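You operate a simulated robot arm through the tools that you are given. There is no shell and no other tool. Be economical: measure what you need, move in short steps, check, and stop when the job is done.

Carry out the task below with a simulated two-armed robot. There is one attempt and no reset: what you move stays moved.

TASK
Fetch the green core insert and set it on the left stand top. Then fetch the bare core and set it on the cloudy pane. Then close the cap box lid. Then take the white stopper and put it on top of the orange tin. Then carry the green crate on the stand with both arms and set it on the top of the short steel bench. Then fetch the blue rail gauge and stand it on top of the grey case. Then take the grey spacer block and put it in the tray of the wire cart. Then take the tall black stopper and leave it on the round table top. Then take the yellow sensor and leave it on the top of the control box. Then put the orange glue cartridge on top of the blue rack bottle plate. Then switch the white rocker switch on. Then open the right door of the blue cupboard, take the blue guide piece and put it on the third shelf from the bottom of the blue cupboard, then shut the door. Do these in the order given. Set down upright: bare core, white stopper, blue rail gauge, tall black stopper, yellow sensor.
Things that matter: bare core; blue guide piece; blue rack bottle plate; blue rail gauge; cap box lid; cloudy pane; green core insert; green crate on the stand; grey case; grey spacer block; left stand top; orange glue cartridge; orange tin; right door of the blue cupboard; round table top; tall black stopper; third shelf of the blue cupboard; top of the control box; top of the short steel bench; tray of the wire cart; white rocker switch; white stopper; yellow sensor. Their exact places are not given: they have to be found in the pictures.

The check looks at the end state, three seconds after you hand in, the way a careful person would. Anything else that was tipped, shoved, dropped, spilled or broken makes it a failure. Lids that push on must go on centred and level and be pressed home; caps that screw on are set level and turned clockwise until they are tight.

THE ROBOT
Two 7-joint arms with three-finger grippers on one trunk, on a base that drives. Base frame: it is fixed to the floor where the robot stands at the start and does not move with it; the origin is under the middle of the robot, x ahead of it, y to its left, z up; the surface under the hand at the start is at about z = 85. Lengths are in cm, angles in degrees, forces in N, time in s.
The left shoulder is at the start at [3, 12.4, 100.8], the right one opposite. With the tool pointing down near the work surface each hand reaches from about 10 to 78 cm from the robot's upright axis, wherever it stands, measured 20 degrees to its own side. Places, roughly: bare core (10x10x12 cm) [50, 40, 90]; blue guide piece (16x4x5 cm) [-640, -420, 20]; blue rack bottle plate (9x9x4 cm) [-880, -280, 100]; blue rail gauge [-575, -50, 100]; cap box lid [-340, 220, 90]; cloudy pane (15x20x1 cm) [50, -290, 90]; green core insert (9x9x8 cm) [50, 0, 90]; green crate on the stand (34x23x16 cm) [-620, 40, 70]; grey case (17x10x6 cm) [-330, 200, 90]; grey spacer block (5x2x8 cm) [-820, 220, 90]; left stand top [-210, -110, 80]; orange glue cartridge (5x5x12 cm) [-880, -290, 100]; orange tin (9x9x9 cm) [-400, 220, 90]; right door of the blue cupboard [-570, -580, 90]; round table top [-560, 10, 110]; tall black stopper (4x4x7 cm) [-750, 240, 90]; third shelf of the blue cupboard [-540, -610, 100]; top of the control box (35x16 cm) [-394, -182, 94]; top of the short steel bench [-780, 230, 80]; tray of the wire cart [-520, -160, 70]; white rocker switch [-700, -350, 100]; white stopper (4x4x7 cm) [-410, 210, 90]; yellow sensor (3x4x6 cm) [-860, -80, 90]. Payload 2.2 kg a hand.
Tool frame (each hand has its own): the origin (TCP) lies between the finger pads and is the grasp point; the fingertips stand 2.8 cm ahead of it; z points along the fingers, y is the line along which they close. The gripper opens to 10.2 cm. The gripper's body begins 7.1 cm behind the TCP.
Orientation is that of the tool frame in the base frame, as a unit quaternion [w, x, y, z]. With the fingers straight down and closing along the base's y, the tool's x points along the base's -x, its y along +y and its z along -z.

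THE INTERFACE
- The arms move only by the tool step_arm. It takes "left_commands", "right_commands" or both (then of equal length, played together; a hand with none holds still); each is a list of rows, each an object of numbers (a shift or turn left out is 0, a gripper value left out holds the last): "grip": the finger opening in cm, from 0 to 10.2; "dx", "dy", "dz": the shift along the tool's x, y, z in cm; "ax", "ay", "az": the turn, a rotation vector about the tool's x, y, z in degrees. In form: [{"grip": .., "dx": .., "dy": .., "dz": .., "ax": .., "ay": .., "az": ..}, ...]. A call has 1 to 10 rows; each row is the pose to reach, as a shift and turn from the pose commanded when the call began, along the tool's axes at that moment. Each row takes 0.2 s and may step no farther than 5 cm and 8.6 degrees from the row before; otherwise, or with a gripper value out of range, the whole call is refused. Where a pose cannot be reached the arm comes as near as it can. A force on the tool above 40 N (or 10 N above the force at the start of the call, whichever is more), or a blocked arm, ends the call early, and 0.2 s more pass. Each finger halts on what it meets, pressing with about 29 N; the grip force reading is that of the motor and also rises with nothing between the fingers. The clock runs only during rows and for 0.2 s after the last one: add rows that repeat a pose to give the fingers time. The reply holds the time, the measured pose of the TCP, the force on the tool along the base axes, the opening and the grip force, in the units named above and with some noise, with the torque about the TCP (base axes, N m) and any sound that the robot's microphone picked up.
- Cameras (640 x 400 px; columns grow to the right, rows downward): "scene" is now at [3.46, 1.08, 173.67]; the picture's right is [0.31, -0.95, 0.00], its down [-0.77, -0.25, -0.59] and it looks along [0.56, 0.18, -0.81] (base axes); focal length 255 px, centre (320, 200). "left" rides on the left gripper at [7.2, 3.8, -8.6] in its tool frame; the picture's right is [-0.46, 0.89, 0.00], its down [-0.60, -0.32, -0.73] and it looks along [-0.65, -0.34, 0.68] (tool axes); focal length 256 px, centre (320, 200). "right" rides on the right gripper at [6.9, 4.4, -8.6] in its tool frame; the picture's right is [-0.53, 0.85, 0.00], its down [-0.58, -0.36, -0.73] and it looks along [-0.62, -0.39, 0.68] (tool axes); focal length 256 px, centre (320, 200).
- camera(camera): a new picture of that camera. No time passes.
- raise_lower(by): slides the trunk up (or, below 0, down) by that many cm; the arms and the scene camera ride with it, the base frame stays. It gives what a move gives, with no picture.
- steer(legs): drives the robot by 1 to 6 legs, each [ahead, left, turn to the left] in cm, cm and degrees, along the robot's own axes; the way and the turn of a leg run together, so that a leg with both is an arc; at most 150 cm and 180 degrees a leg. The arms and the cameras ride along, it lands a little off, and it stops where it bumps. It gives what a move gives.
- pan_tilt(pan, tilt): turns the head with the scene camera to pan (to the left, within 143 degrees either way) and tilt (down, from -29 to 69), counted from straight ahead of the robot. It gives what a move gives.
- probe_pixels(camera, pixels): for up to 12 pixels [column, row] of the newest picture of that camera ("zoom" is the newest enlarged one), the place [x, y, z] in the base frame of the surface seen there, good to about 0.3 cm, but the place of the scene camera against the robot may be out by one fixed shift of up to 2.5 cm in any direction. No time passes.
- close_up(camera, box): a new picture of the part [left, top, right, bottom] of that camera's present view, enlarged. No time passes.
- sign_off(): hands the job in; it is judged then, once.

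Work in short steps. Measure before you move; look again where a grasp or a placing could have gone wrong, and mend it. You have 371 turns and 342 pictures in all, those below and enlarged ones among them. Open the grippers and draw the arms clear of the work before you hand the job in, unless the task says otherwise; then end with one line.

The tools are called after ">>>" by a JSON object that holds its "name" and its "arguments". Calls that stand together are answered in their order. step_arm: Moves the arms, as the interface text tells. Its arguments: {"type":"object","properties":{"left_commands":{"type":"array","items":{"type":"object","properties":{"grip":{"type":"number"},"dx":{"type":"number"},"dy":{"type":"number"},"dz":{"type":"number"},"ax":{"type":"number"},"ay":{"type":"number"},"az":{"type":"number"}}}},"right_commands":{"type":"array","items":{"type":"object","properties":{"grip":{"type":"number"},"dx":{"type":"number"},"dy":{"type":"number"},"dz":{"type":"number"},"ax":{"type":"number"},"ay":{"type":"number"},"az":{"type":"number"}}}}},"required":[]} The other tools are called the same way: raise_lower (by) slides the trunk up or down; steer (legs) drives the base; pan_tilt (pan, tilt) turns the head that bears the scene camera; camera (camera) takes a picture; probe_pixels (camera, pixels) gives the place of the surface under pixels of a picture; close_up (camera, box) takes an enlarged picture of a part of a camera's view; sign_off () hands the job in.

At the start:

```text
time_s: 0.0
left_tcp_pos: [36.52, 40.83, 114.38]
left_orientation: [0.0, 0.001, 1.0, 0.0]
left_contact_force: [0.1, -0.7, 0.4]
left_ft_torque: [-0.01, -0.02, 0.01]
left_grip_width: 10.19
left_gripper_force: 0.0
right_tcp_pos: [34.13, 0.76, 110.05]
right_orientation: [0.0, -0.001, 1.0, 0.001]
right_contact_force: [0.7, 0.3, 0.0]
right_ft_torque: [-0.03, -0.01, 0.02]
right_grip_width: 10.2
right_gripper_force: 0.1
trunk travel left (down, up): [-25.0, 29.0]
robot x, y, heading: [0.22, -0.15, -0.1]
head pan, tilt: [18.0, 54.1]
```

scene: 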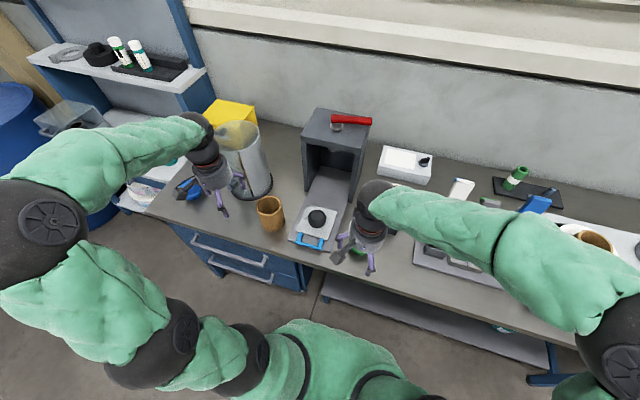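
right: 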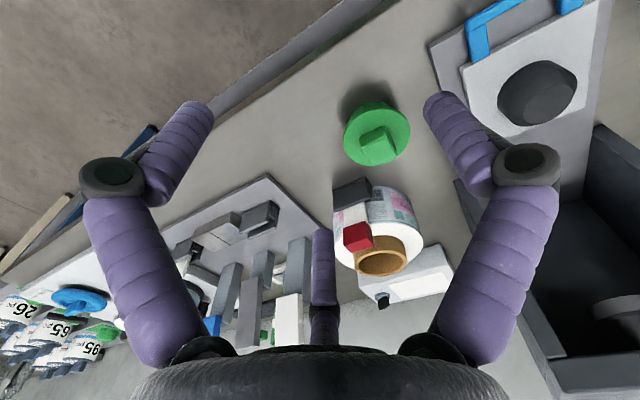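
left: 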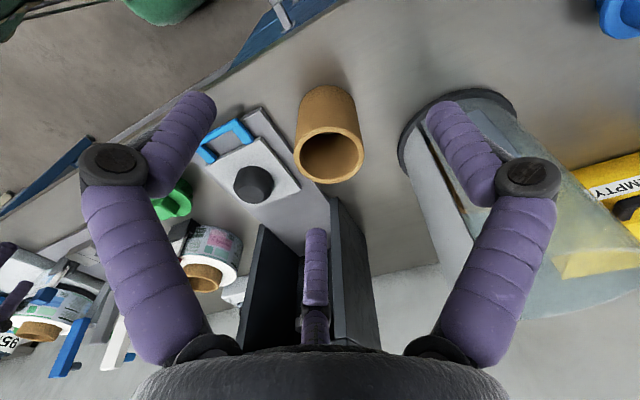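

The right picture shows the green core insert around (377,133) and the left picture the bare core (brown tube) at (330,140). I probe them.

>>> {"name": "probe_pixels", "arguments": {"camera": "right", "pixels": [[377, 148], [350, 135], [404, 130], [376, 108], [376, 163], [385, 135], [330, 110]]}}

>>> {"name": "probe_pixels", "arguments": {"camera": "left", "pixels": [[328, 110], [300, 145], [360, 145], [328, 178], [328, 133], [280, 90]]}}

>>> {"name": "close_up", "arguments": {"camera": "right", "box": [300, 60, 460, 200]}}

```text
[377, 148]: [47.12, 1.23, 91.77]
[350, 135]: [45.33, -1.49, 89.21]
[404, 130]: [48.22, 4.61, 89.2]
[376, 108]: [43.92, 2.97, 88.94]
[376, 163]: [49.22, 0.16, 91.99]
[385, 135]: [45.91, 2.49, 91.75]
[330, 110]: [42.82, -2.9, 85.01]
```

```text
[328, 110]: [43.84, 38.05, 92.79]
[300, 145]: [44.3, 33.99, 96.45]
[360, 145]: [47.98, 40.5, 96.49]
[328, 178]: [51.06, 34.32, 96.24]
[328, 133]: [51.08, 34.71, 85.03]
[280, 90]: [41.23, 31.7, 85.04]
```

```text
2.86 times, centred on (380, 130) of right
```

zoom: 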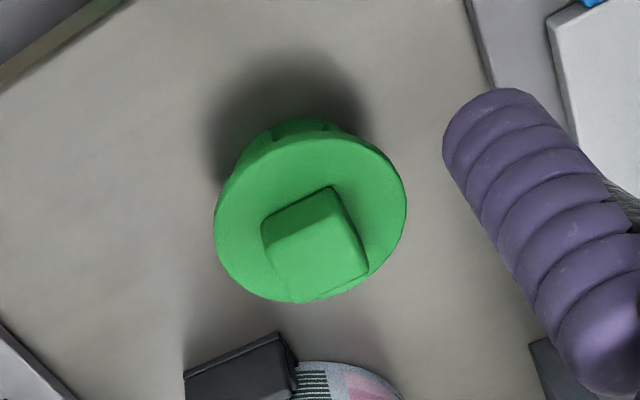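

The insert has a flange with a grip tab on top. I probe the tab edges in the enlarged view.

>>> {"name": "probe_pixels", "arguments": {"camera": "zoom", "pixels": [[265, 228], [332, 192], [364, 262], [280, 285], [310, 250], [230, 170], [395, 230], [310, 140], [230, 250], [300, 290]]}}

```text
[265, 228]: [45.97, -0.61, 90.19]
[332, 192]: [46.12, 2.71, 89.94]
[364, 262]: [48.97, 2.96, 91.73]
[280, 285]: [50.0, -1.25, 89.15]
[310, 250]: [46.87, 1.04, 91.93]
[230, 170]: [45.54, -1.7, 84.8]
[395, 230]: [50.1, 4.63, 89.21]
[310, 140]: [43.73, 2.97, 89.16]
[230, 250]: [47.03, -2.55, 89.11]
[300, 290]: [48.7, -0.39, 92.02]
```

Tab about x 46–49, y −0.6–2.8, top z 92, aligned with the axes. I move the right hand above it with the fingers at 5.5 cm, then look.

>>> {"name": "step_arm", "arguments": {"right_commands": [{"dx": -4, "grip": 5.5}, {"dx": -8, "dy": 0.3}, {"dx": -12, "dy": 0.3}, {"dx": -13.4, "dy": 0.3, "dz": 4}, {"dx": -13.4, "dy": 0.3, "dz": 8}, {"dx": -13.4, "dy": 0.3, "dz": 12}, {"dx": -13.4, "dy": 0.3, "dz": 14}, {"dx": -13.4, "dy": 0.3, "dz": 14}]}}

>>> {"name": "camera", "arguments": {"camera": "right"}}

```text
time_s: 1.8
left_tcp_pos: [36.43, 40.69, 114.34]
left_orientation: [0.0, 0.0, 1.0, 0.001]
left_contact_force: [0.5, -0.9, -0.2]
left_ft_torque: [0.0, 0.0, 0.0]
left_grip_width: 10.18
left_gripper_force: 0.1
right_tcp_pos: [47.57, 1.03, 96.02]
right_orientation: [0.0, 0.0, 1.0, 0.001]
right_contact_force: [-0.4, -0.1, 0.0]
right_ft_torque: [0.02, -0.02, 0.0]
right_grip_width: 5.46
right_gripper_force: 0.1
trunk travel left (down, up): [-25.0, 29.0]
robot x, y, heading: [0.03, -0.06, 0.1]
head pan, tilt: [18.0, 54.1]
```

```text
337 pictures are left
```

right: 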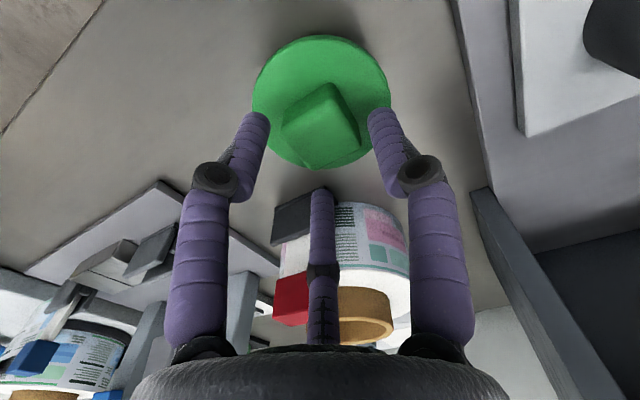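

The tab lies between the fingers at (322,120). I go down 3.6 cm and close.

>>> {"name": "step_arm", "arguments": {"right_commands": [{"dz": 2}, {"dz": 3.6}, {"dz": 3.6, "grip": 0}, {"dz": 3.6, "grip": 0}, {"dz": 3.6, "grip": 0}, {"dz": 3.6, "grip": 0}]}}

>>> {"name": "step_arm", "arguments": {"right_commands": [{"dz": -4}, {"dz": -8}, {"dz": -10}, {"dz": -10}]}}

>>> {"name": "camera", "arguments": {"camera": "right"}}

```text
time_s: 3.2
left_tcp_pos: [36.48, 40.75, 114.27]
left_orientation: [0.001, -0.001, 1.0, 0.001]
left_contact_force: [-0.8, 0.4, 0.0]
left_ft_torque: [0.0, -0.01, 0.01]
left_grip_width: 10.18
left_gripper_force: 0.0
right_tcp_pos: [47.61, 1.06, 92.29]
right_orientation: [0.0, 0.0, 1.0, 0.001]
right_contact_force: [-1.0, -0.6, 0.8]
right_ft_torque: [-0.01, 0.03, 0.0]
right_grip_width: 4.75
right_gripper_force: 29.0
trunk travel left (down, up): [-25.0, 29.0]
robot x, y, heading: [-0.12, 0.31, -0.1]
head pan, tilt: [18.0, 54.1]
```

```text
time_s: 4.2
left_tcp_pos: [36.53, 40.68, 114.27]
left_orientation: [0.0, -0.001, 1.0, 0.0]
left_contact_force: [-1.0, 0.3, -0.6]
left_ft_torque: [-0.02, 0.01, -0.02]
left_grip_width: 10.21
left_gripper_force: 0.1
right_tcp_pos: [47.55, 0.98, 102.31]
right_orientation: [0.0, 0.0, 1.0, 0.001]
right_contact_force: [0.8, 0.8, -1.1]
right_ft_torque: [0.01, 0.02, 0.0]
right_grip_width: 4.75
right_gripper_force: 28.8
trunk travel left (down, up): [-25.0, 29.0]
robot x, y, heading: [0.31, 0.27, 0.2]
head pan, tilt: [18.0, 54.1]
```

```text
336 pictures are left
```

right: 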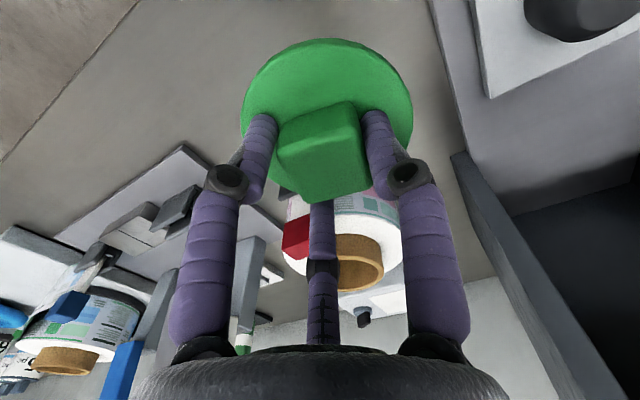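

Grasp holds (4.75 cm opening, insert lifted). Now I survey the room before driving.

>>> {"name": "pan_tilt", "arguments": {"pan": 140, "tilt": 18}}

>>> {"name": "camera", "arguments": {"camera": "scene"}}

>>> {"name": "pan_tilt", "arguments": {"pan": -140, "tilt": 18}}

>>> {"name": "camera", "arguments": {"camera": "scene"}}

>>> {"name": "pan_tilt", "arguments": {"pan": -75, "tilt": 18}}

>>> {"name": "camera", "arguments": {"camera": "scene"}}

```text
time_s: 6.2
left_tcp_pos: [36.5, 40.66, 114.44]
left_orientation: [0.0, 0.0, 1.0, 0.0]
left_contact_force: [-0.2, 0.1, 0.0]
left_ft_torque: [-0.01, -0.02, 0.01]
left_grip_width: 10.18
left_gripper_force: 0.0
right_tcp_pos: [47.56, 1.02, 102.37]
right_orientation: [0.0, 0.001, 1.0, 0.001]
right_contact_force: [0.0, -1.0, -0.5]
right_ft_torque: [-0.04, 0.0, -0.02]
right_grip_width: 4.73
right_gripper_force: 28.4
trunk travel left (down, up): [-25.0, 29.0]
robot x, y, heading: [0.08, -0.09, -0.0]
head pan, tilt: [140.0, 18.0]
```

```text
335 pictures are left
```

scene: 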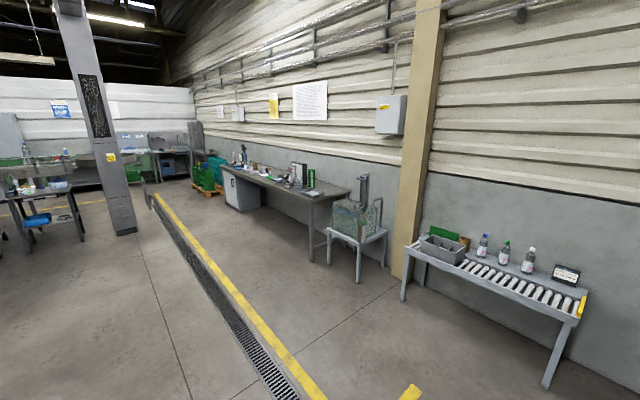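

```text
time_s: 10.1
left_tcp_pos: [36.43, 40.86, 114.43]
left_orientation: [0.0, 0.0, 1.0, 0.0]
left_contact_force: [-0.4, -0.5, 1.1]
left_ft_torque: [-0.01, 0.0, -0.01]
left_grip_width: 10.21
left_gripper_force: 0.1
right_tcp_pos: [47.67, 0.97, 102.4]
right_orientation: [0.0, 0.0, 1.0, 0.001]
right_contact_force: [0.4, 0.1, -1.3]
right_ft_torque: [0.03, -0.02, 0.0]
right_grip_width: 4.63
right_gripper_force: 29.7
trunk travel left (down, up): [-25.0, 29.0]
robot x, y, heading: [-0.03, -0.03, -0.2]
head pan, tilt: [-140.0, 18.0]
```

```text
334 pictures are left
```

scene: 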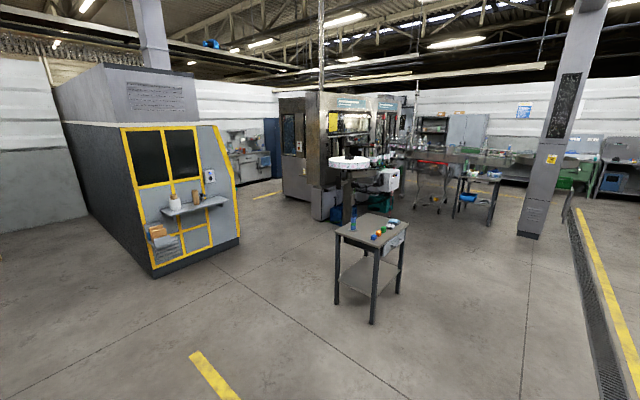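

```text
time_s: 11.4
left_tcp_pos: [36.54, 40.77, 114.39]
left_orientation: [0.0, 0.0, 1.0, 0.0]
left_contact_force: [-0.2, -0.6, 0.2]
left_ft_torque: [-0.03, 0.02, 0.0]
left_grip_width: 10.21
left_gripper_force: 0.1
right_tcp_pos: [47.57, 0.99, 102.36]
right_orientation: [0.0, 0.0, 1.0, 0.001]
right_contact_force: [0.6, 0.4, -0.8]
right_ft_torque: [-0.01, -0.02, -0.01]
right_grip_width: 4.64
right_gripper_force: 29.1
trunk travel left (down, up): [-25.0, 29.0]
robot x, y, heading: [0.23, -0.2, -0.0]
head pan, tilt: [-75.0, 18.0]
```

```text
333 pictures are left
```

scene: 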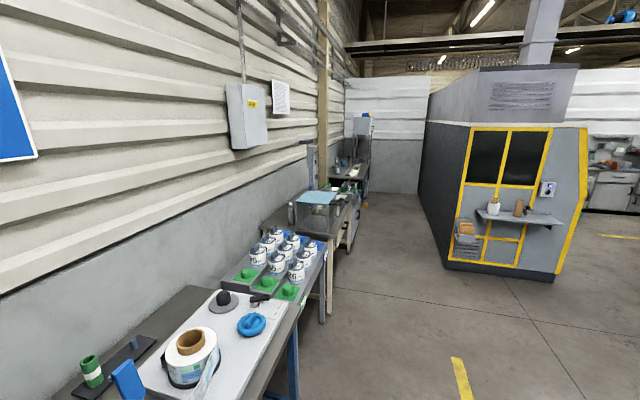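

I probe landmarks in this view (the pane near (316,197) and the table edges), then turn back toward the stand.

>>> {"name": "probe_pixels", "arguments": {"camera": "scene", "pixels": [[316, 197], [335, 185], [322, 213], [350, 185], [450, 270], [340, 290], [300, 350]]}}

>>> {"name": "close_up", "arguments": {"camera": "scene", "box": [240, 140, 400, 240]}}

>>> {"name": "pan_tilt", "arguments": {"pan": -143, "tilt": 25}}

>>> {"name": "camera", "arguments": {"camera": "scene"}}

```text
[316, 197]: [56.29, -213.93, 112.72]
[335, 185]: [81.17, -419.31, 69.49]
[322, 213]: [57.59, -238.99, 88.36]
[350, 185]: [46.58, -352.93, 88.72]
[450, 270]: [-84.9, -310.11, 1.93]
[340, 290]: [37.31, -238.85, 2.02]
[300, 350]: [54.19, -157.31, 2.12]
```

```text
4.00 times, centred on (320, 190) of scene
```

zoom: 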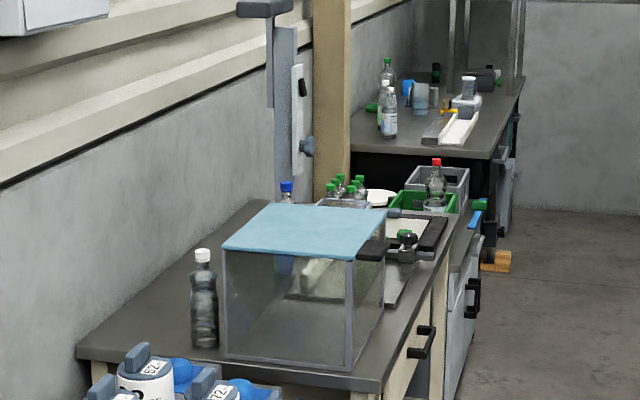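

```text
time_s: 12.8
left_tcp_pos: [36.44, 40.8, 114.36]
left_orientation: [0.0, 0.0, 1.0, 0.0]
left_contact_force: [1.1, -1.0, -0.4]
left_ft_torque: [-0.01, -0.01, 0.01]
left_grip_width: 10.23
left_gripper_force: 0.0
right_tcp_pos: [47.54, 1.06, 102.19]
right_orientation: [0.0, 0.0, 1.0, 0.001]
right_contact_force: [-0.1, -0.3, -0.7]
right_ft_torque: [0.02, 0.03, 0.03]
right_grip_width: 4.65
right_gripper_force: 28.6
trunk travel left (down, up): [-25.0, 29.0]
robot x, y, heading: [-0.04, -0.08, 0.1]
head pan, tilt: [-143.0, 25.0]
```

```text
331 pictures are left
```

scene: 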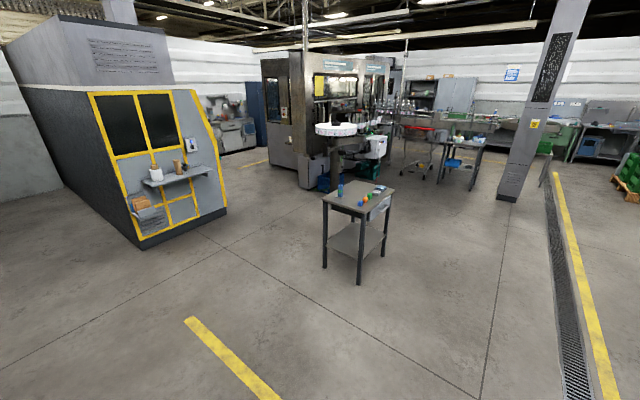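

I probe the stand table and floor obstacles.

>>> {"name": "probe_pixels", "arguments": {"camera": "scene", "pixels": [[322, 199], [357, 215], [394, 189], [355, 182], [358, 283], [325, 267], [382, 256], [140, 245], [227, 212], [310, 190], [505, 195], [470, 187]]}}

>>> {"name": "close_up", "arguments": {"camera": "scene", "box": [300, 160, 420, 235]}}

>>> {"name": "close_up", "arguments": {"camera": "scene", "box": [370, 60, 640, 230]}}

```text
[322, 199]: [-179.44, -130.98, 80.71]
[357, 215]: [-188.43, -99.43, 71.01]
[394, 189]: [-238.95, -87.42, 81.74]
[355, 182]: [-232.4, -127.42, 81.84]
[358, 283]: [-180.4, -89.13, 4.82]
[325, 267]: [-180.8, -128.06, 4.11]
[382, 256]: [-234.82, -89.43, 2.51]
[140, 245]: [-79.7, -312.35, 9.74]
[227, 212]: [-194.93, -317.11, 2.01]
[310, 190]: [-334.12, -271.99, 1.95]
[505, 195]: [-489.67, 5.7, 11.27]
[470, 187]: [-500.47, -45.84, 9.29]
```

```text
5.33 times, centred on (360, 198) of scene
```

zoom: 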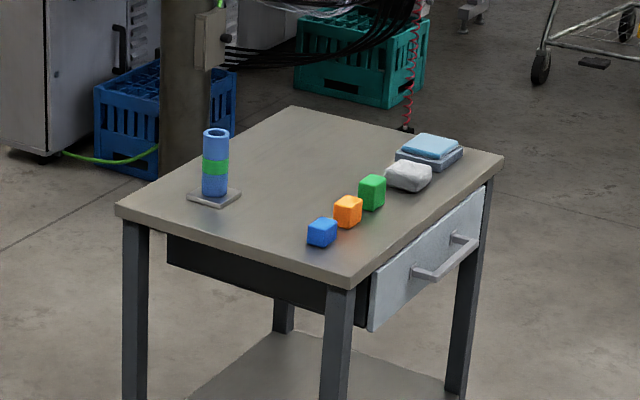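

```text
2.35 times, centred on (505, 145) of scene
```

zoom: 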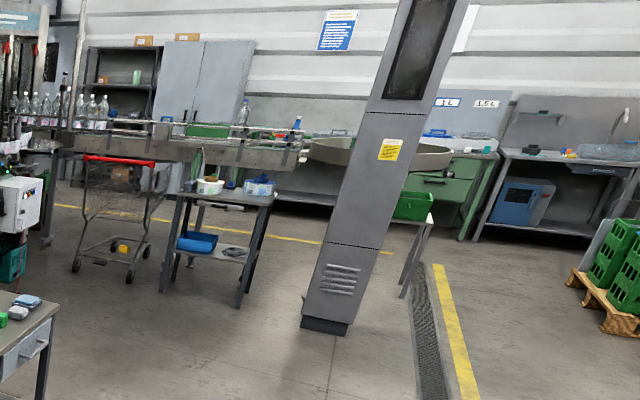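

The stand is the small table (x −180…−240, y −87…−131, z≈81). I raise the insert a bit, back away, turn round and drive in front of it.

>>> {"name": "step_arm", "arguments": {"right_commands": [{"dz": -4, "dx": 3}, {"dz": -8, "dx": 6}, {"dz": -8, "dx": 10}]}}

>>> {"name": "steer", "arguments": {"legs": [[-60, 0, 0], [0, 0, 180], [0, 110, 0], [65, 0, 0]]}}

>>> {"name": "pan_tilt", "arguments": {"pan": 0, "tilt": 45}}

>>> {"name": "camera", "arguments": {"camera": "scene"}}

```text
time_s: 13.6
left_tcp_pos: [36.32, 40.66, 114.43]
left_orientation: [0.0, 0.0, 1.0, -0.001]
left_contact_force: [-0.1, -0.5, -0.1]
left_ft_torque: [-0.02, -0.08, 0.0]
left_grip_width: 10.19
left_gripper_force: 0.0
right_tcp_pos: [37.5, 0.99, 110.33]
right_orientation: [0.001, 0.0, 1.0, 0.001]
right_contact_force: [-0.6, -0.1, -1.7]
right_ft_torque: [0.01, -0.04, 0.01]
right_grip_width: 4.62
right_gripper_force: 29.3
trunk travel left (down, up): [-25.0, 29.0]
robot x, y, heading: [-0.16, 0.0, -0.3]
head pan, tilt: [-143.0, 25.0]
```

```text
time_s: 32.8
left_tcp_pos: [-161.15, -151.38, 114.29]
left_orientation: [0.001, 1.0, 0.001, 0.0]
left_contact_force: [0.4, -0.1, -0.1]
left_ft_torque: [0.0, -0.01, -0.02]
left_grip_width: 10.21
left_gripper_force: 0.2
right_tcp_pos: [-162.51, -111.65, 110.29]
right_orientation: [0.001, 1.0, 0.002, 0.001]
right_contact_force: [-1.1, 0.9, -0.7]
right_ft_torque: [0.04, -0.03, -0.02]
right_grip_width: 4.5
right_gripper_force: 28.8
trunk travel left (down, up): [-25.0, 29.0]
robot x, y, heading: [-124.83, -110.63, -179.8]
head pan, tilt: [-143.0, 25.0]
```

```text
time_s: 35.1
left_tcp_pos: [-161.16, -151.29, 114.3]
left_orientation: [0.0, 1.0, 0.002, 0.0]
left_contact_force: [-0.4, -1.1, 0.0]
left_ft_torque: [-0.02, 0.04, -0.03]
left_grip_width: 10.19
left_gripper_force: 0.2
right_tcp_pos: [-162.45, -111.64, 110.32]
right_orientation: [0.0, 1.0, 0.003, 0.0]
right_contact_force: [0.1, -0.6, -1.3]
right_ft_torque: [0.03, 0.02, -0.01]
right_grip_width: 4.5
right_gripper_force: 28.1
trunk travel left (down, up): [-25.0, 29.0]
robot x, y, heading: [-124.76, -110.64, -179.7]
head pan, tilt: [0.0, 45.0]
```

```text
328 pictures are left
```

scene: 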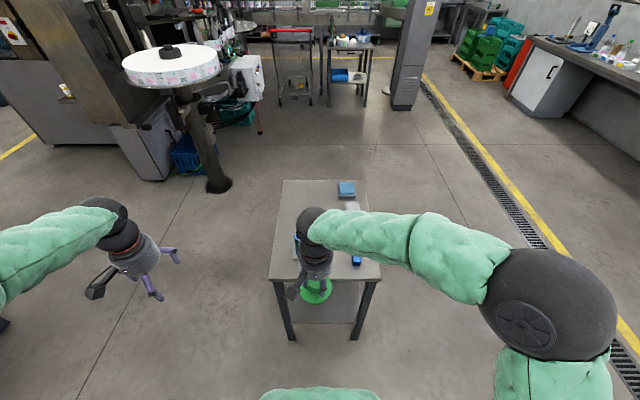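

The table is ahead; I probe the table corners and objects on it.

>>> {"name": "close_up", "arguments": {"camera": "scene", "box": [250, 160, 410, 300]}}

>>> {"name": "probe_pixels", "arguments": {"camera": "scene", "pixels": [[275, 276], [376, 276], [288, 184], [360, 184], [345, 188], [352, 206], [300, 236], [357, 260], [316, 287], [300, 200], [330, 195]]}}

>>> {"name": "camera", "arguments": {"camera": "right"}}

```text
2.86 times, centred on (330, 230) of scene
```

zoom: 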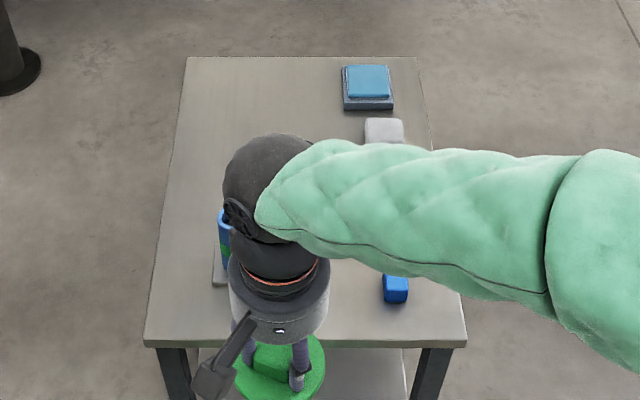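

```text
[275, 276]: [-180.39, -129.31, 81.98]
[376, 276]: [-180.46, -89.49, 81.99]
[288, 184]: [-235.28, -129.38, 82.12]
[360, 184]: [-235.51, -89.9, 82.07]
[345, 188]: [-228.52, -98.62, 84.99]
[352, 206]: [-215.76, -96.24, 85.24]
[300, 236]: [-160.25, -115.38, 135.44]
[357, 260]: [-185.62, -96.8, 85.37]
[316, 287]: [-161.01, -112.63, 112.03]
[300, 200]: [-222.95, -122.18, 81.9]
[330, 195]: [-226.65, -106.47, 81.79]
```

```text
326 pictures are left
```

right: 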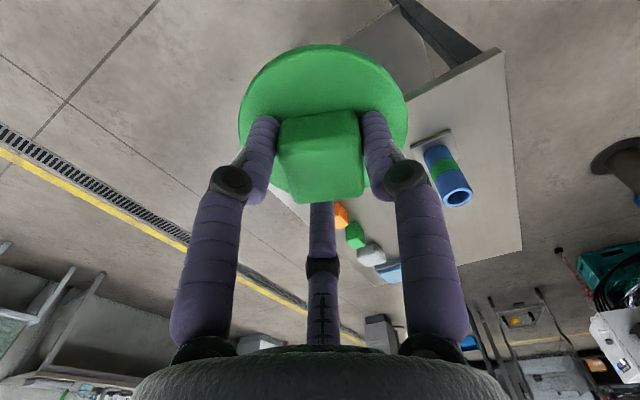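

I probe the table top with the hand camera, which has no fixed shift.

>>> {"name": "probe_pixels", "arguments": {"camera": "right", "pixels": [[480, 120], [490, 200], [432, 138], [455, 195], [341, 212], [355, 235], [370, 255], [388, 270], [500, 60], [515, 245]]}}

```text
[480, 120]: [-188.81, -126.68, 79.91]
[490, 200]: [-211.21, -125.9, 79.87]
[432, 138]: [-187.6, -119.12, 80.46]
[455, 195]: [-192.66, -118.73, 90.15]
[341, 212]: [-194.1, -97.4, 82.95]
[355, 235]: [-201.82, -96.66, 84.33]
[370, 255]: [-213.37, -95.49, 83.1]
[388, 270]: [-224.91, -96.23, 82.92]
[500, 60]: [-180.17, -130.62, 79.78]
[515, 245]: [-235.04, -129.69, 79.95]
```

Table top is at z 79.85 (scene camera reads ≈2 cm high). I drive ahead 25 cm and aim to set the insert at (−210,−111).

>>> {"name": "steer", "arguments": {"legs": [[25, 0, 0]]}}

```text
time_s: 36.9
left_tcp_pos: [-186.49, -151.49, 114.31]
left_orientation: [0.0, 1.0, 0.002, 0.001]
left_contact_force: [-0.2, 1.2, 0.1]
left_ft_torque: [0.0, -0.01, 0.04]
left_grip_width: 10.21
left_gripper_force: 0.1
right_tcp_pos: [-187.76, -111.61, 110.21]
right_orientation: [0.001, 1.0, 0.002, 0.001]
right_contact_force: [-0.6, -0.3, -1.2]
right_ft_torque: [0.0, -0.03, 0.0]
right_grip_width: 4.52
right_gripper_force: 29.3
trunk travel left (down, up): [-25.0, 29.0]
robot x, y, heading: [-150.15, -110.72, -179.8]
head pan, tilt: [0.0, 45.0]
```

I extend 22 cm forward and then lower to just above the top.

>>> {"name": "step_arm", "arguments": {"right_commands": [{"dx": -5}, {"dx": -10}, {"dx": -15}, {"dx": -20}, {"dx": -22.2}, {"dx": -22.2, "dz": 5}, {"dx": -22.2, "dz": 10}, {"dx": -22.2, "dz": 15}, {"dx": -22.2, "dz": 20}, {"dx": -22.2, "dz": 20}]}}

>>> {"name": "camera", "arguments": {"camera": "right"}}

```text
time_s: 39.1
left_tcp_pos: [-186.33, -151.44, 114.51]
left_orientation: [0.0, 1.0, 0.002, 0.0]
left_contact_force: [-0.2, 0.2, 0.6]
left_ft_torque: [0.04, 0.01, -0.03]
left_grip_width: 10.19
left_gripper_force: 0.0
right_tcp_pos: [-209.92, -111.92, 90.28]
right_orientation: [0.0, 1.0, 0.003, 0.0]
right_contact_force: [0.4, 0.0, -0.6]
right_ft_torque: [-0.03, 0.01, 0.0]
right_grip_width: 4.47
right_gripper_force: 28.9
trunk travel left (down, up): [-25.0, 29.0]
robot x, y, heading: [-149.86, -110.28, -179.8]
head pan, tilt: [0.0, 45.0]
```

```text
325 pictures are left
```

right: 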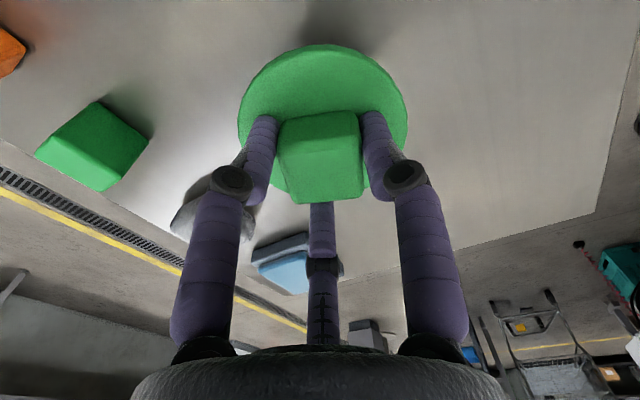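

Clear of the cubes and tube. I lower slowly until contact.

>>> {"name": "step_arm", "arguments": {"right_commands": [{"dz": 1.5}, {"dz": 2.4}, {"dz": 2.8}, {"dz": 3.1}, {"dz": 3.3}]}}

```text
time_s: 40.3
left_tcp_pos: [-186.24, -151.49, 114.51]
left_orientation: [0.0, 1.0, 0.003, -0.001]
left_contact_force: [0.1, 0.2, -0.2]
left_ft_torque: [0.0, 0.01, -0.01]
left_grip_width: 10.2
left_gripper_force: 0.0
right_tcp_pos: [-209.88, -112.01, 87.19]
right_orientation: [0.001, 1.0, 0.002, -0.002]
right_contact_force: [5.0, -0.7, 17.3]
right_ft_torque: [0.05, -0.67, 0.01]
right_grip_width: 4.5
right_gripper_force: 28.9
trunk travel left (down, up): [-25.0, 29.0]
robot x, y, heading: [-149.65, -110.68, -179.7]
head pan, tilt: [0.0, 45.0]
```

Contact at z 87.2 as expected. I release and rise.

>>> {"name": "step_arm", "arguments": {"right_commands": [{"dz": -0.1, "grip": 6.5}, {"dz": -0.1}, {"dz": -0.1}, {"dz": -4}, {"dz": -8}, {"dz": -12}, {"dz": -15}]}}

>>> {"name": "camera", "arguments": {"camera": "right"}}

```text
time_s: 41.9
left_tcp_pos: [-186.33, -151.48, 114.39]
left_orientation: [0.0, 1.0, 0.002, 0.0]
left_contact_force: [-0.3, 0.4, 0.6]
left_ft_torque: [0.0, -0.01, 0.0]
left_grip_width: 10.17
left_gripper_force: 0.0
right_tcp_pos: [-209.93, -111.96, 101.99]
right_orientation: [0.0, 1.0, 0.004, 0.001]
right_contact_force: [0.8, -0.6, -1.2]
right_ft_torque: [-0.02, 0.02, -0.02]
right_grip_width: 6.5
right_gripper_force: 0.0
trunk travel left (down, up): [-25.0, 29.0]
robot x, y, heading: [-150.19, -110.39, -179.7]
head pan, tilt: [0.0, 45.0]
```

```text
324 pictures are left
```

right: 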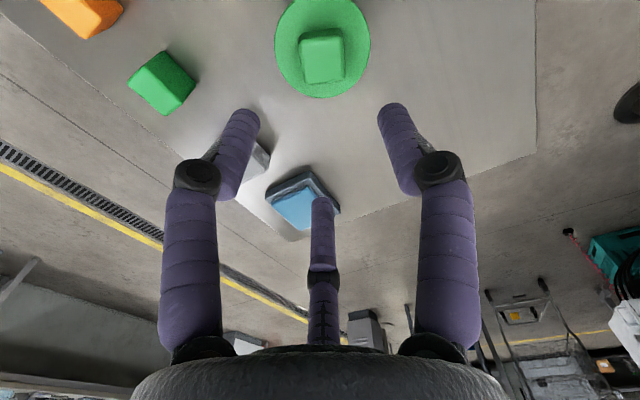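

The green insert stands on the stand top. I retract the right hand and drive back to the first table.

>>> {"name": "step_arm", "arguments": {"right_commands": [{"dz": -5}, {"dz": -9, "dx": 4}, {"dz": -9, "dx": 9}, {"dz": -9, "dx": 14}, {"dz": -9, "dx": 19}, {"dz": -9, "dx": 24}]}}

>>> {"name": "steer", "arguments": {"legs": [[-65, 0, 0], [0, 0, 179.7], [0, 110.5, 0], [85, 0, 0]]}}

>>> {"name": "camera", "arguments": {"camera": "left"}}

```text
refused: row 2 steps farther than a row can; nothing moved
```

```text
time_s: 62.4
left_tcp_pos: [28.6, 47.0, 114.33]
left_orientation: [0.0, -0.024, 1.0, -0.001]
left_contact_force: [-0.1, 0.5, -0.3]
left_ft_torque: [-0.03, 0.03, 0.01]
left_grip_width: 10.19
left_gripper_force: 0.1
right_tcp_pos: [53.8, 8.41, 101.89]
right_orientation: [0.0, -0.024, 1.0, 0.001]
right_contact_force: [0.8, 0.0, 0.8]
right_ft_torque: [0.0, 0.01, -0.04]
right_grip_width: 6.48
right_gripper_force: 0.1
trunk travel left (down, up): [-25.0, 29.0]
robot x, y, heading: [-5.85, 4.28, 2.6]
head pan, tilt: [0.0, 45.0]
```

```text
323 pictures are left
```

left: 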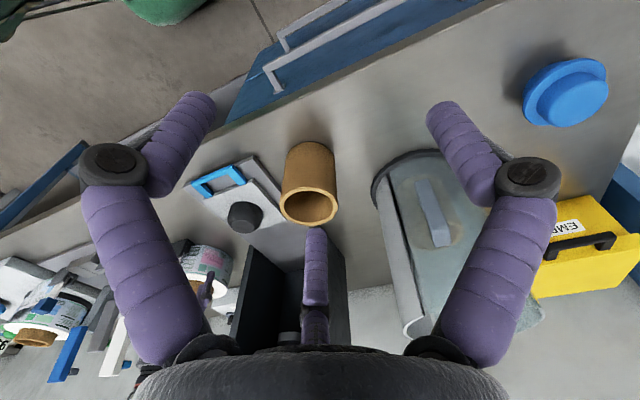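

The hand row was refused, so the right hand travelled extended; the base also landed 6 cm off. I check whether anything was touched.

>>> {"name": "pan_tilt", "arguments": {"pan": 0, "tilt": 55}}

>>> {"name": "camera", "arguments": {"camera": "scene"}}

>>> {"name": "camera", "arguments": {"camera": "right"}}

```text
time_s: 63.1
left_tcp_pos: [28.67, 46.96, 114.28]
left_orientation: [0.0, -0.024, 1.0, 0.0]
left_contact_force: [-0.8, 0.2, 1.2]
left_ft_torque: [-0.01, 0.0, -0.03]
left_grip_width: 10.2
left_gripper_force: 0.1
right_tcp_pos: [53.72, 8.47, 101.94]
right_orientation: [0.0, -0.023, 1.0, 0.001]
right_contact_force: [0.0, 0.1, -0.2]
right_ft_torque: [-0.01, -0.01, -0.03]
right_grip_width: 6.5
right_gripper_force: 0.1
trunk travel left (down, up): [-25.0, 29.0]
robot x, y, heading: [-5.65, 4.79, 2.5]
head pan, tilt: [0.0, 55.0]
```

```text
322 pictures are left
```

scene: 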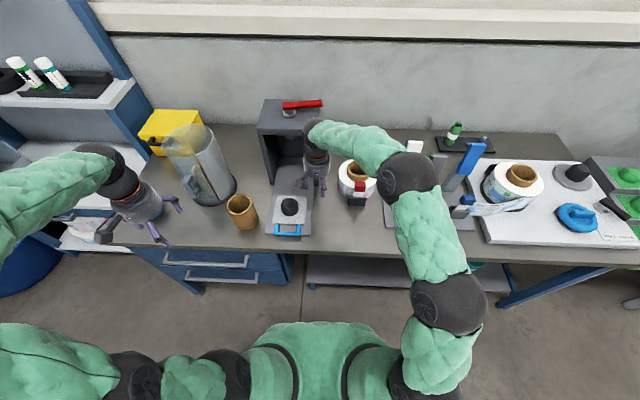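

```text
321 pictures are left
```

right: 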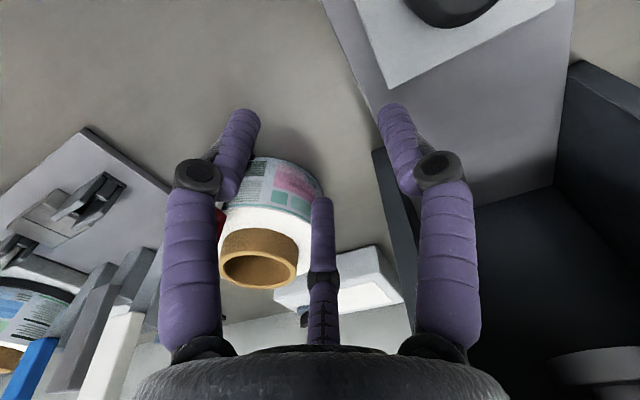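

The offset is explained by a 2.6° turning error, no bump; nothing looks displaced. I retract the right hand and probe the core in the left view.

>>> {"name": "step_arm", "arguments": {"right_commands": [{"dz": -4}, {"dz": -8}, {"dz": -8, "dx": 5}, {"dz": -8, "dx": 10}, {"dz": -8, "dx": 15}, {"dz": -8, "dx": 20}, {"dz": -8, "dx": 25}]}}

>>> {"name": "probe_pixels", "arguments": {"camera": "left", "pixels": [[281, 208], [336, 207], [309, 224], [310, 189], [287, 195], [331, 195], [295, 160], [240, 170], [375, 185], [240, 215]]}}

>>> {"name": "close_up", "arguments": {"camera": "left", "box": [250, 120, 370, 240]}}

```text
time_s: 64.7
left_tcp_pos: [28.38, 46.98, 114.57]
left_orientation: [0.0, -0.024, 1.0, 0.001]
left_contact_force: [-0.5, -0.8, 0.1]
left_ft_torque: [0.01, -0.05, -0.04]
left_grip_width: 10.2
left_gripper_force: 0.0
right_tcp_pos: [28.58, 7.26, 110.02]
right_orientation: [0.001, -0.023, 1.0, 0.0]
right_contact_force: [-0.7, 0.0, -0.5]
right_ft_torque: [0.01, -0.03, 0.03]
right_grip_width: 6.49
right_gripper_force: 0.0
trunk travel left (down, up): [-25.0, 29.0]
robot x, y, heading: [-5.76, 4.76, 2.4]
head pan, tilt: [0.0, 55.0]
```

```text
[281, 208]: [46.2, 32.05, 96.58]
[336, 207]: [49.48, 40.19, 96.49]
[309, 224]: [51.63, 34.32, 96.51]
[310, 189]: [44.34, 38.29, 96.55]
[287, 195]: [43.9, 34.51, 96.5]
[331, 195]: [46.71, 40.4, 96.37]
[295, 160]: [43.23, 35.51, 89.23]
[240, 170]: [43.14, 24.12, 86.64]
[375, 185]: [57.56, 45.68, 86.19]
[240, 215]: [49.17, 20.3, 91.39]
```

```text
3.33 times, centred on (310, 180) of left
```

zoom: 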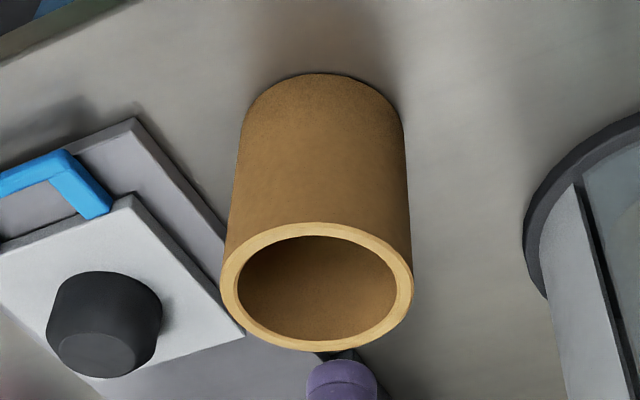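

Core centre ≈ (47.9, 36.2), diameter ≈ 8.7, top z 96.5. I move the left hand above it and check.

>>> {"name": "step_arm", "arguments": {"left_commands": [{"dx": -4, "dy": -2.5}, {"dx": -8, "dy": -5}, {"dx": -12, "dy": -7.5}, {"dx": -16, "dy": -10}, {"dx": -18.96, "dy": -11.7}, {"dx": -18.96, "dy": -11.7, "dz": 5}, {"dx": -18.96, "dy": -11.7, "dz": 10}, {"dx": -18.96, "dy": -11.7, "dz": 13}, {"dx": -18.96, "dy": -11.7, "dz": 13}]}}

>>> {"name": "camera", "arguments": {"camera": "left"}}

```text
time_s: 66.7
left_tcp_pos: [48.22, 36.22, 101.3]
left_orientation: [-0.001, -0.023, 1.0, 0.0]
left_contact_force: [-0.3, -0.5, -0.7]
left_ft_torque: [0.02, 0.02, -0.01]
left_grip_width: 10.19
left_gripper_force: 0.0
right_tcp_pos: [28.68, 7.21, 110.09]
right_orientation: [0.0, -0.024, 1.0, 0.001]
right_contact_force: [-0.3, 0.2, 0.0]
right_ft_torque: [0.04, 0.01, 0.0]
right_grip_width: 6.49
right_gripper_force: 0.0
trunk travel left (down, up): [-25.0, 29.0]
robot x, y, heading: [-5.71, 4.79, 2.8]
head pan, tilt: [0.0, 55.0]
```

```text
319 pictures are left
```

left: 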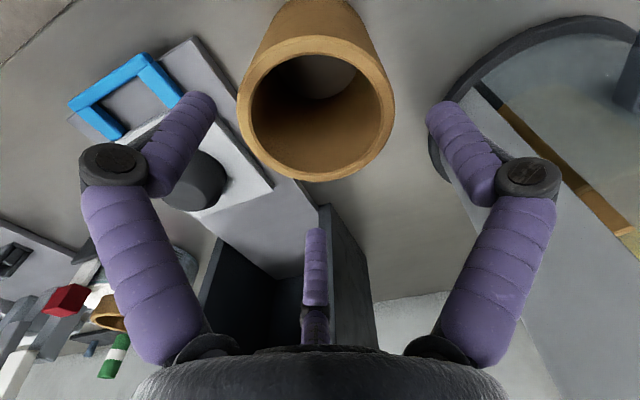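

I check neighbours near each finger and the rim extent.

>>> {"name": "probe_pixels", "arguments": {"camera": "left", "pixels": [[238, 110], [394, 110], [318, 181], [316, 37], [455, 85], [432, 145], [480, 100], [200, 175], [225, 180], [272, 188], [190, 45]]}}

```text
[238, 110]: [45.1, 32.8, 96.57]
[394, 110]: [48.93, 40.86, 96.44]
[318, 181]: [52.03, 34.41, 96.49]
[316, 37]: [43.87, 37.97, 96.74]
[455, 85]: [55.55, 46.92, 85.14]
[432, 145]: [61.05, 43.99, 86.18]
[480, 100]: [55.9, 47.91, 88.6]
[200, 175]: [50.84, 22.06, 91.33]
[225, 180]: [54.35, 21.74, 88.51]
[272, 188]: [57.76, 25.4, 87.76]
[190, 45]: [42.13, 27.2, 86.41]
```

Centre (48.0,36.4), diameter 9.0; neighbours are clear. I descend around it and close.

>>> {"name": "step_arm", "arguments": {"left_commands": [{"dx": 0.2, "dy": 0.2, "dz": 2}, {"dx": 0.2, "dy": 0.2, "dz": 5}, {"dx": 0.2, "dy": 0.2, "dz": 9.3}, {"dx": 0.2, "dy": 0.2, "dz": 9.3}, {"dx": 0.2, "dy": 0.2, "dz": 9.3, "grip": 7}, {"dx": 0.2, "dy": 0.2, "dz": 9.3, "grip": 7}, {"dx": 0.2, "dy": 0.2, "dz": 9.3, "grip": 7}]}}

```text
time_s: 68.3
left_tcp_pos: [48.01, 36.34, 92.22]
left_orientation: [0.001, -0.024, 1.0, 0.001]
left_contact_force: [-0.4, -3.2, 14.9]
left_ft_torque: [0.07, 0.06, 0.06]
left_grip_width: 9.0
left_gripper_force: 28.9
right_tcp_pos: [28.64, 7.35, 110.01]
right_orientation: [0.0, -0.023, 1.0, 0.001]
right_contact_force: [0.2, 1.1, 0.1]
right_ft_torque: [0.01, -0.04, -0.02]
right_grip_width: 6.52
right_gripper_force: 0.1
trunk travel left (down, up): [-25.0, 29.0]
robot x, y, heading: [-6.31, 5.05, 2.7]
head pan, tilt: [0.0, 55.0]
```

Closed on 9.0 cm. I lift the core and pull it back.

>>> {"name": "step_arm", "arguments": {"left_commands": [{"dz": -5}, {"dz": -10}, {"dz": -15}, {"dz": -20}, {"dz": -20, "dx": 5}, {"dz": -20, "dx": 10}, {"dz": -20, "dx": 13}]}}

>>> {"name": "camera", "arguments": {"camera": "left"}}

```text
time_s: 69.9
left_tcp_pos: [34.78, 35.73, 112.03]
left_orientation: [0.0, -0.023, 1.0, 0.0]
left_contact_force: [0.2, -0.9, -1.1]
left_ft_torque: [0.01, 0.01, -0.04]
left_grip_width: 8.99
left_gripper_force: 29.3
right_tcp_pos: [28.78, 7.24, 110.0]
right_orientation: [0.0, -0.023, 1.0, 0.001]
right_contact_force: [0.5, -0.2, 0.1]
right_ft_torque: [-0.02, -0.04, 0.01]
right_grip_width: 6.52
right_gripper_force: 0.1
trunk travel left (down, up): [-25.0, 29.0]
robot x, y, heading: [-6.07, 4.18, 2.6]
head pan, tilt: [0.0, 55.0]
```

```text
318 pictures are left
```

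left: 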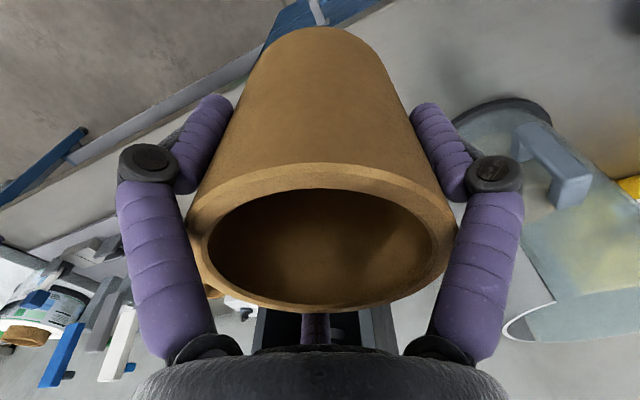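

Core held well. I back off and strafe right toward the bench with the cloudy pane.

>>> {"name": "steer", "arguments": {"legs": [[-45, 0, -2.6], [0, -145, 0], [0, -130, 0]]}}

>>> {"name": "pan_tilt", "arguments": {"pan": -15, "tilt": 35}}

>>> {"name": "camera", "arguments": {"camera": "scene"}}

```text
time_s: 85.5
left_tcp_pos: [-10.57, -241.94, 112.01]
left_orientation: [0.0, 0.003, 1.0, 0.001]
left_contact_force: [0.2, -0.3, -0.5]
left_ft_torque: [0.05, 0.0, -0.03]
left_grip_width: 8.98
left_gripper_force: 29.6
right_tcp_pos: [-18.27, -269.92, 110.11]
right_orientation: [0.001, 0.002, 1.0, 0.001]
right_contact_force: [0.0, 0.0, 0.0]
right_ft_torque: [0.03, -0.05, -0.01]
right_grip_width: 6.5
right_gripper_force: 0.1
trunk travel left (down, up): [-25.0, 29.0]
robot x, y, heading: [-53.07, -270.64, -0.2]
head pan, tilt: [0.0, 55.0]
```

```text
time_s: 86.3
left_tcp_pos: [-10.49, -241.78, 112.0]
left_orientation: [0.0, 0.002, 1.0, 0.001]
left_contact_force: [-0.2, 0.2, -1.6]
left_ft_torque: [0.02, -0.01, 0.0]
left_grip_width: 8.97
left_gripper_force: 29.2
right_tcp_pos: [-18.17, -269.93, 110.1]
right_orientation: [0.0, 0.002, 1.0, 0.001]
right_contact_force: [0.5, 0.0, -1.0]
right_ft_torque: [-0.04, -0.01, -0.02]
right_grip_width: 6.52
right_gripper_force: 0.0
trunk travel left (down, up): [-25.0, 29.0]
robot x, y, heading: [-53.17, -270.99, -0.0]
head pan, tilt: [-15.0, 35.0]
```

```text
317 pictures are left
```

scene: 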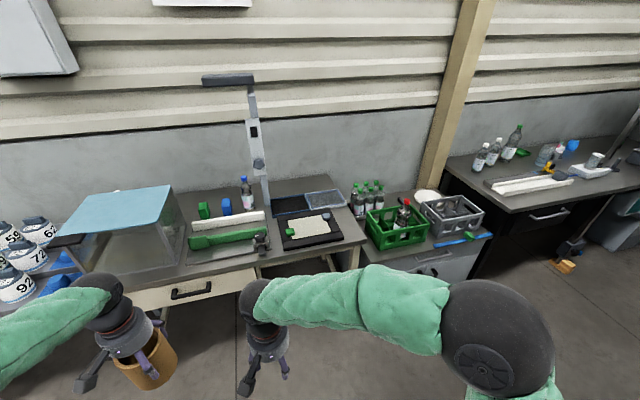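

I zoom on the middle of the bench to identify the cloudy pane.

>>> {"name": "close_up", "arguments": {"camera": "scene", "box": [160, 160, 380, 280]}}

>>> {"name": "probe_pixels", "arguments": {"camera": "scene", "pixels": [[310, 228], [325, 198], [290, 205], [228, 238], [120, 207], [352, 262], [280, 262], [300, 244], [340, 236], [120, 300], [250, 200]]}}

```text
2.91 times, centred on (270, 220) of scene
```

zoom: 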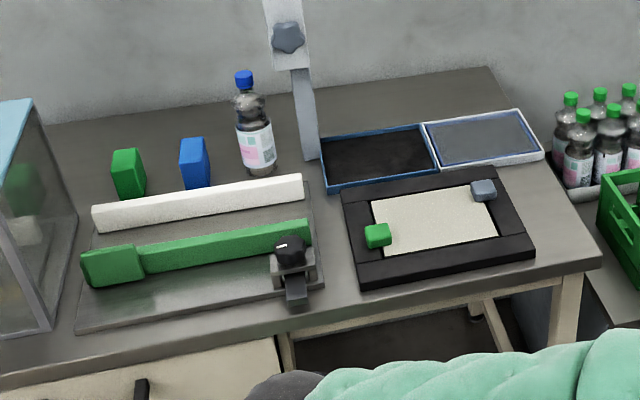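

```text
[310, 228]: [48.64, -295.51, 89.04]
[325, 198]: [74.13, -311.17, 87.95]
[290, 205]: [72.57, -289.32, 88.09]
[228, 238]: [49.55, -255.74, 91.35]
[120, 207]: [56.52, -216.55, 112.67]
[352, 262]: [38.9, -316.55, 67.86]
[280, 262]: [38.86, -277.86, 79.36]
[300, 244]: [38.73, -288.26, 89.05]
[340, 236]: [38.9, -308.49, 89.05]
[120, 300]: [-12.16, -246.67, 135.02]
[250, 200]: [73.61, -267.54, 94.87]
```

The cloudy pane is the lit panel in the black frame, centre ≈ (49,−295). I strafe right 38 and drive ahead 50.

>>> {"name": "steer", "arguments": {"legs": [[0, -38, 0], [50, 0, 0]]}}

>>> {"name": "camera", "arguments": {"camera": "left"}}

```text
time_s: 91.3
left_tcp_pos: [39.13, -280.58, 111.98]
left_orientation: [-0.001, 0.005, 1.0, 0.0]
left_contact_force: [1.0, -0.1, -0.5]
left_ft_torque: [0.03, 0.04, 0.02]
left_grip_width: 8.98
left_gripper_force: 29.0
right_tcp_pos: [31.33, -308.56, 110.07]
right_orientation: [0.0, 0.003, 1.0, 0.001]
right_contact_force: [0.7, 0.0, -0.9]
right_ft_torque: [0.01, 0.02, -0.01]
right_grip_width: 6.5
right_gripper_force: 0.1
trunk travel left (down, up): [-25.0, 29.0]
robot x, y, heading: [-3.36, -309.74, -0.5]
head pan, tilt: [-15.0, 35.0]
```

```text
315 pictures are left
```

left: 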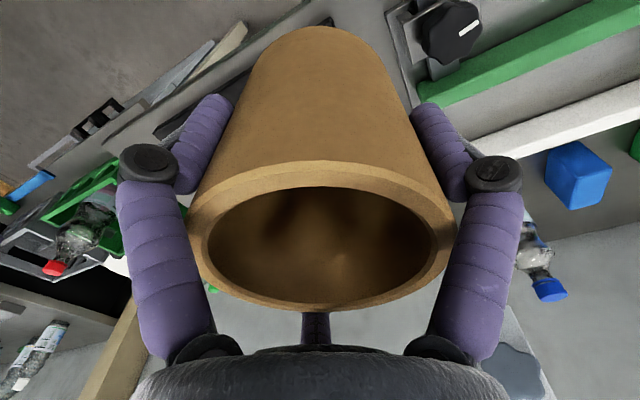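

The core blocks this view; the right hand's camera should see the pane.

>>> {"name": "camera", "arguments": {"camera": "right"}}

>>> {"name": "pan_tilt", "arguments": {"pan": 10, "tilt": 50}}

>>> {"name": "camera", "arguments": {"camera": "scene"}}

```text
314 pictures are left
```

right: 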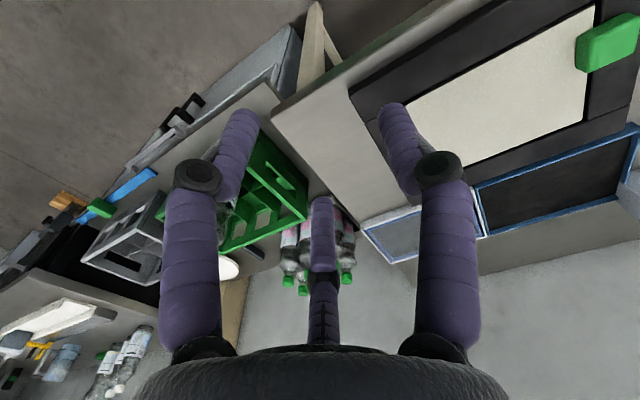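

```text
time_s: 92.2
left_tcp_pos: [38.99, -280.61, 112.05]
left_orientation: [0.0, 0.004, 1.0, 0.0]
left_contact_force: [-0.3, -0.6, -1.6]
left_ft_torque: [0.05, -0.01, 0.01]
left_grip_width: 8.98
left_gripper_force: 28.9
right_tcp_pos: [31.28, -308.53, 109.96]
right_orientation: [0.0, 0.003, 1.0, 0.001]
right_contact_force: [-0.7, 0.0, -0.2]
right_ft_torque: [0.0, -0.01, 0.01]
right_grip_width: 6.5
right_gripper_force: 0.0
trunk travel left (down, up): [-25.0, 29.0]
robot x, y, heading: [-3.63, -309.25, -0.3]
head pan, tilt: [10.0, 50.0]
```

```text
313 pictures are left
```

scene: 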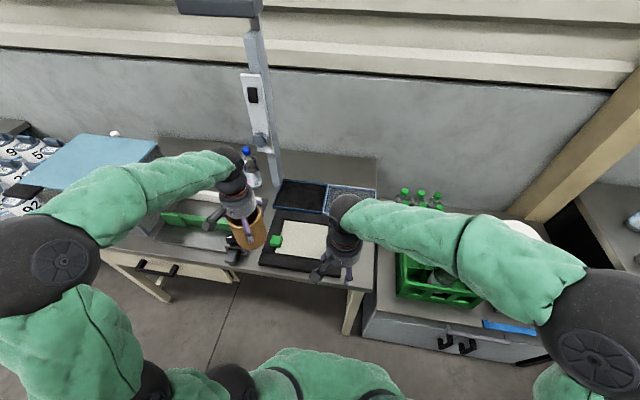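

I probe pane corners in the right view and scene.

>>> {"name": "probe_pixels", "arguments": {"camera": "right", "pixels": [[592, 12], [582, 120], [478, 160], [405, 108], [500, 90], [560, 60], [590, 60], [580, 45], [590, 70], [480, 70]]}}

>>> {"name": "close_up", "arguments": {"camera": "scene", "box": [240, 180, 380, 290]}}

```text
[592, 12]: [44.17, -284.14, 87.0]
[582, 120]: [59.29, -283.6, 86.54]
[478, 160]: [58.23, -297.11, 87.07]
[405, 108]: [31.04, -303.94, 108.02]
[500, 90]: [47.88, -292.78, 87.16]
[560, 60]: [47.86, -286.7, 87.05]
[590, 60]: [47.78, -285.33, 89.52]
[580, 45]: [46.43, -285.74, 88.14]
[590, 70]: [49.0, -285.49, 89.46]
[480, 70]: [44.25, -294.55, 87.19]
```

```text
3.64 times, centred on (310, 235) of scene
```

zoom: 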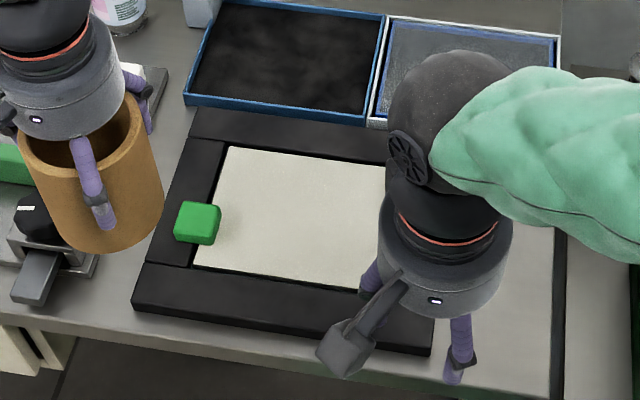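

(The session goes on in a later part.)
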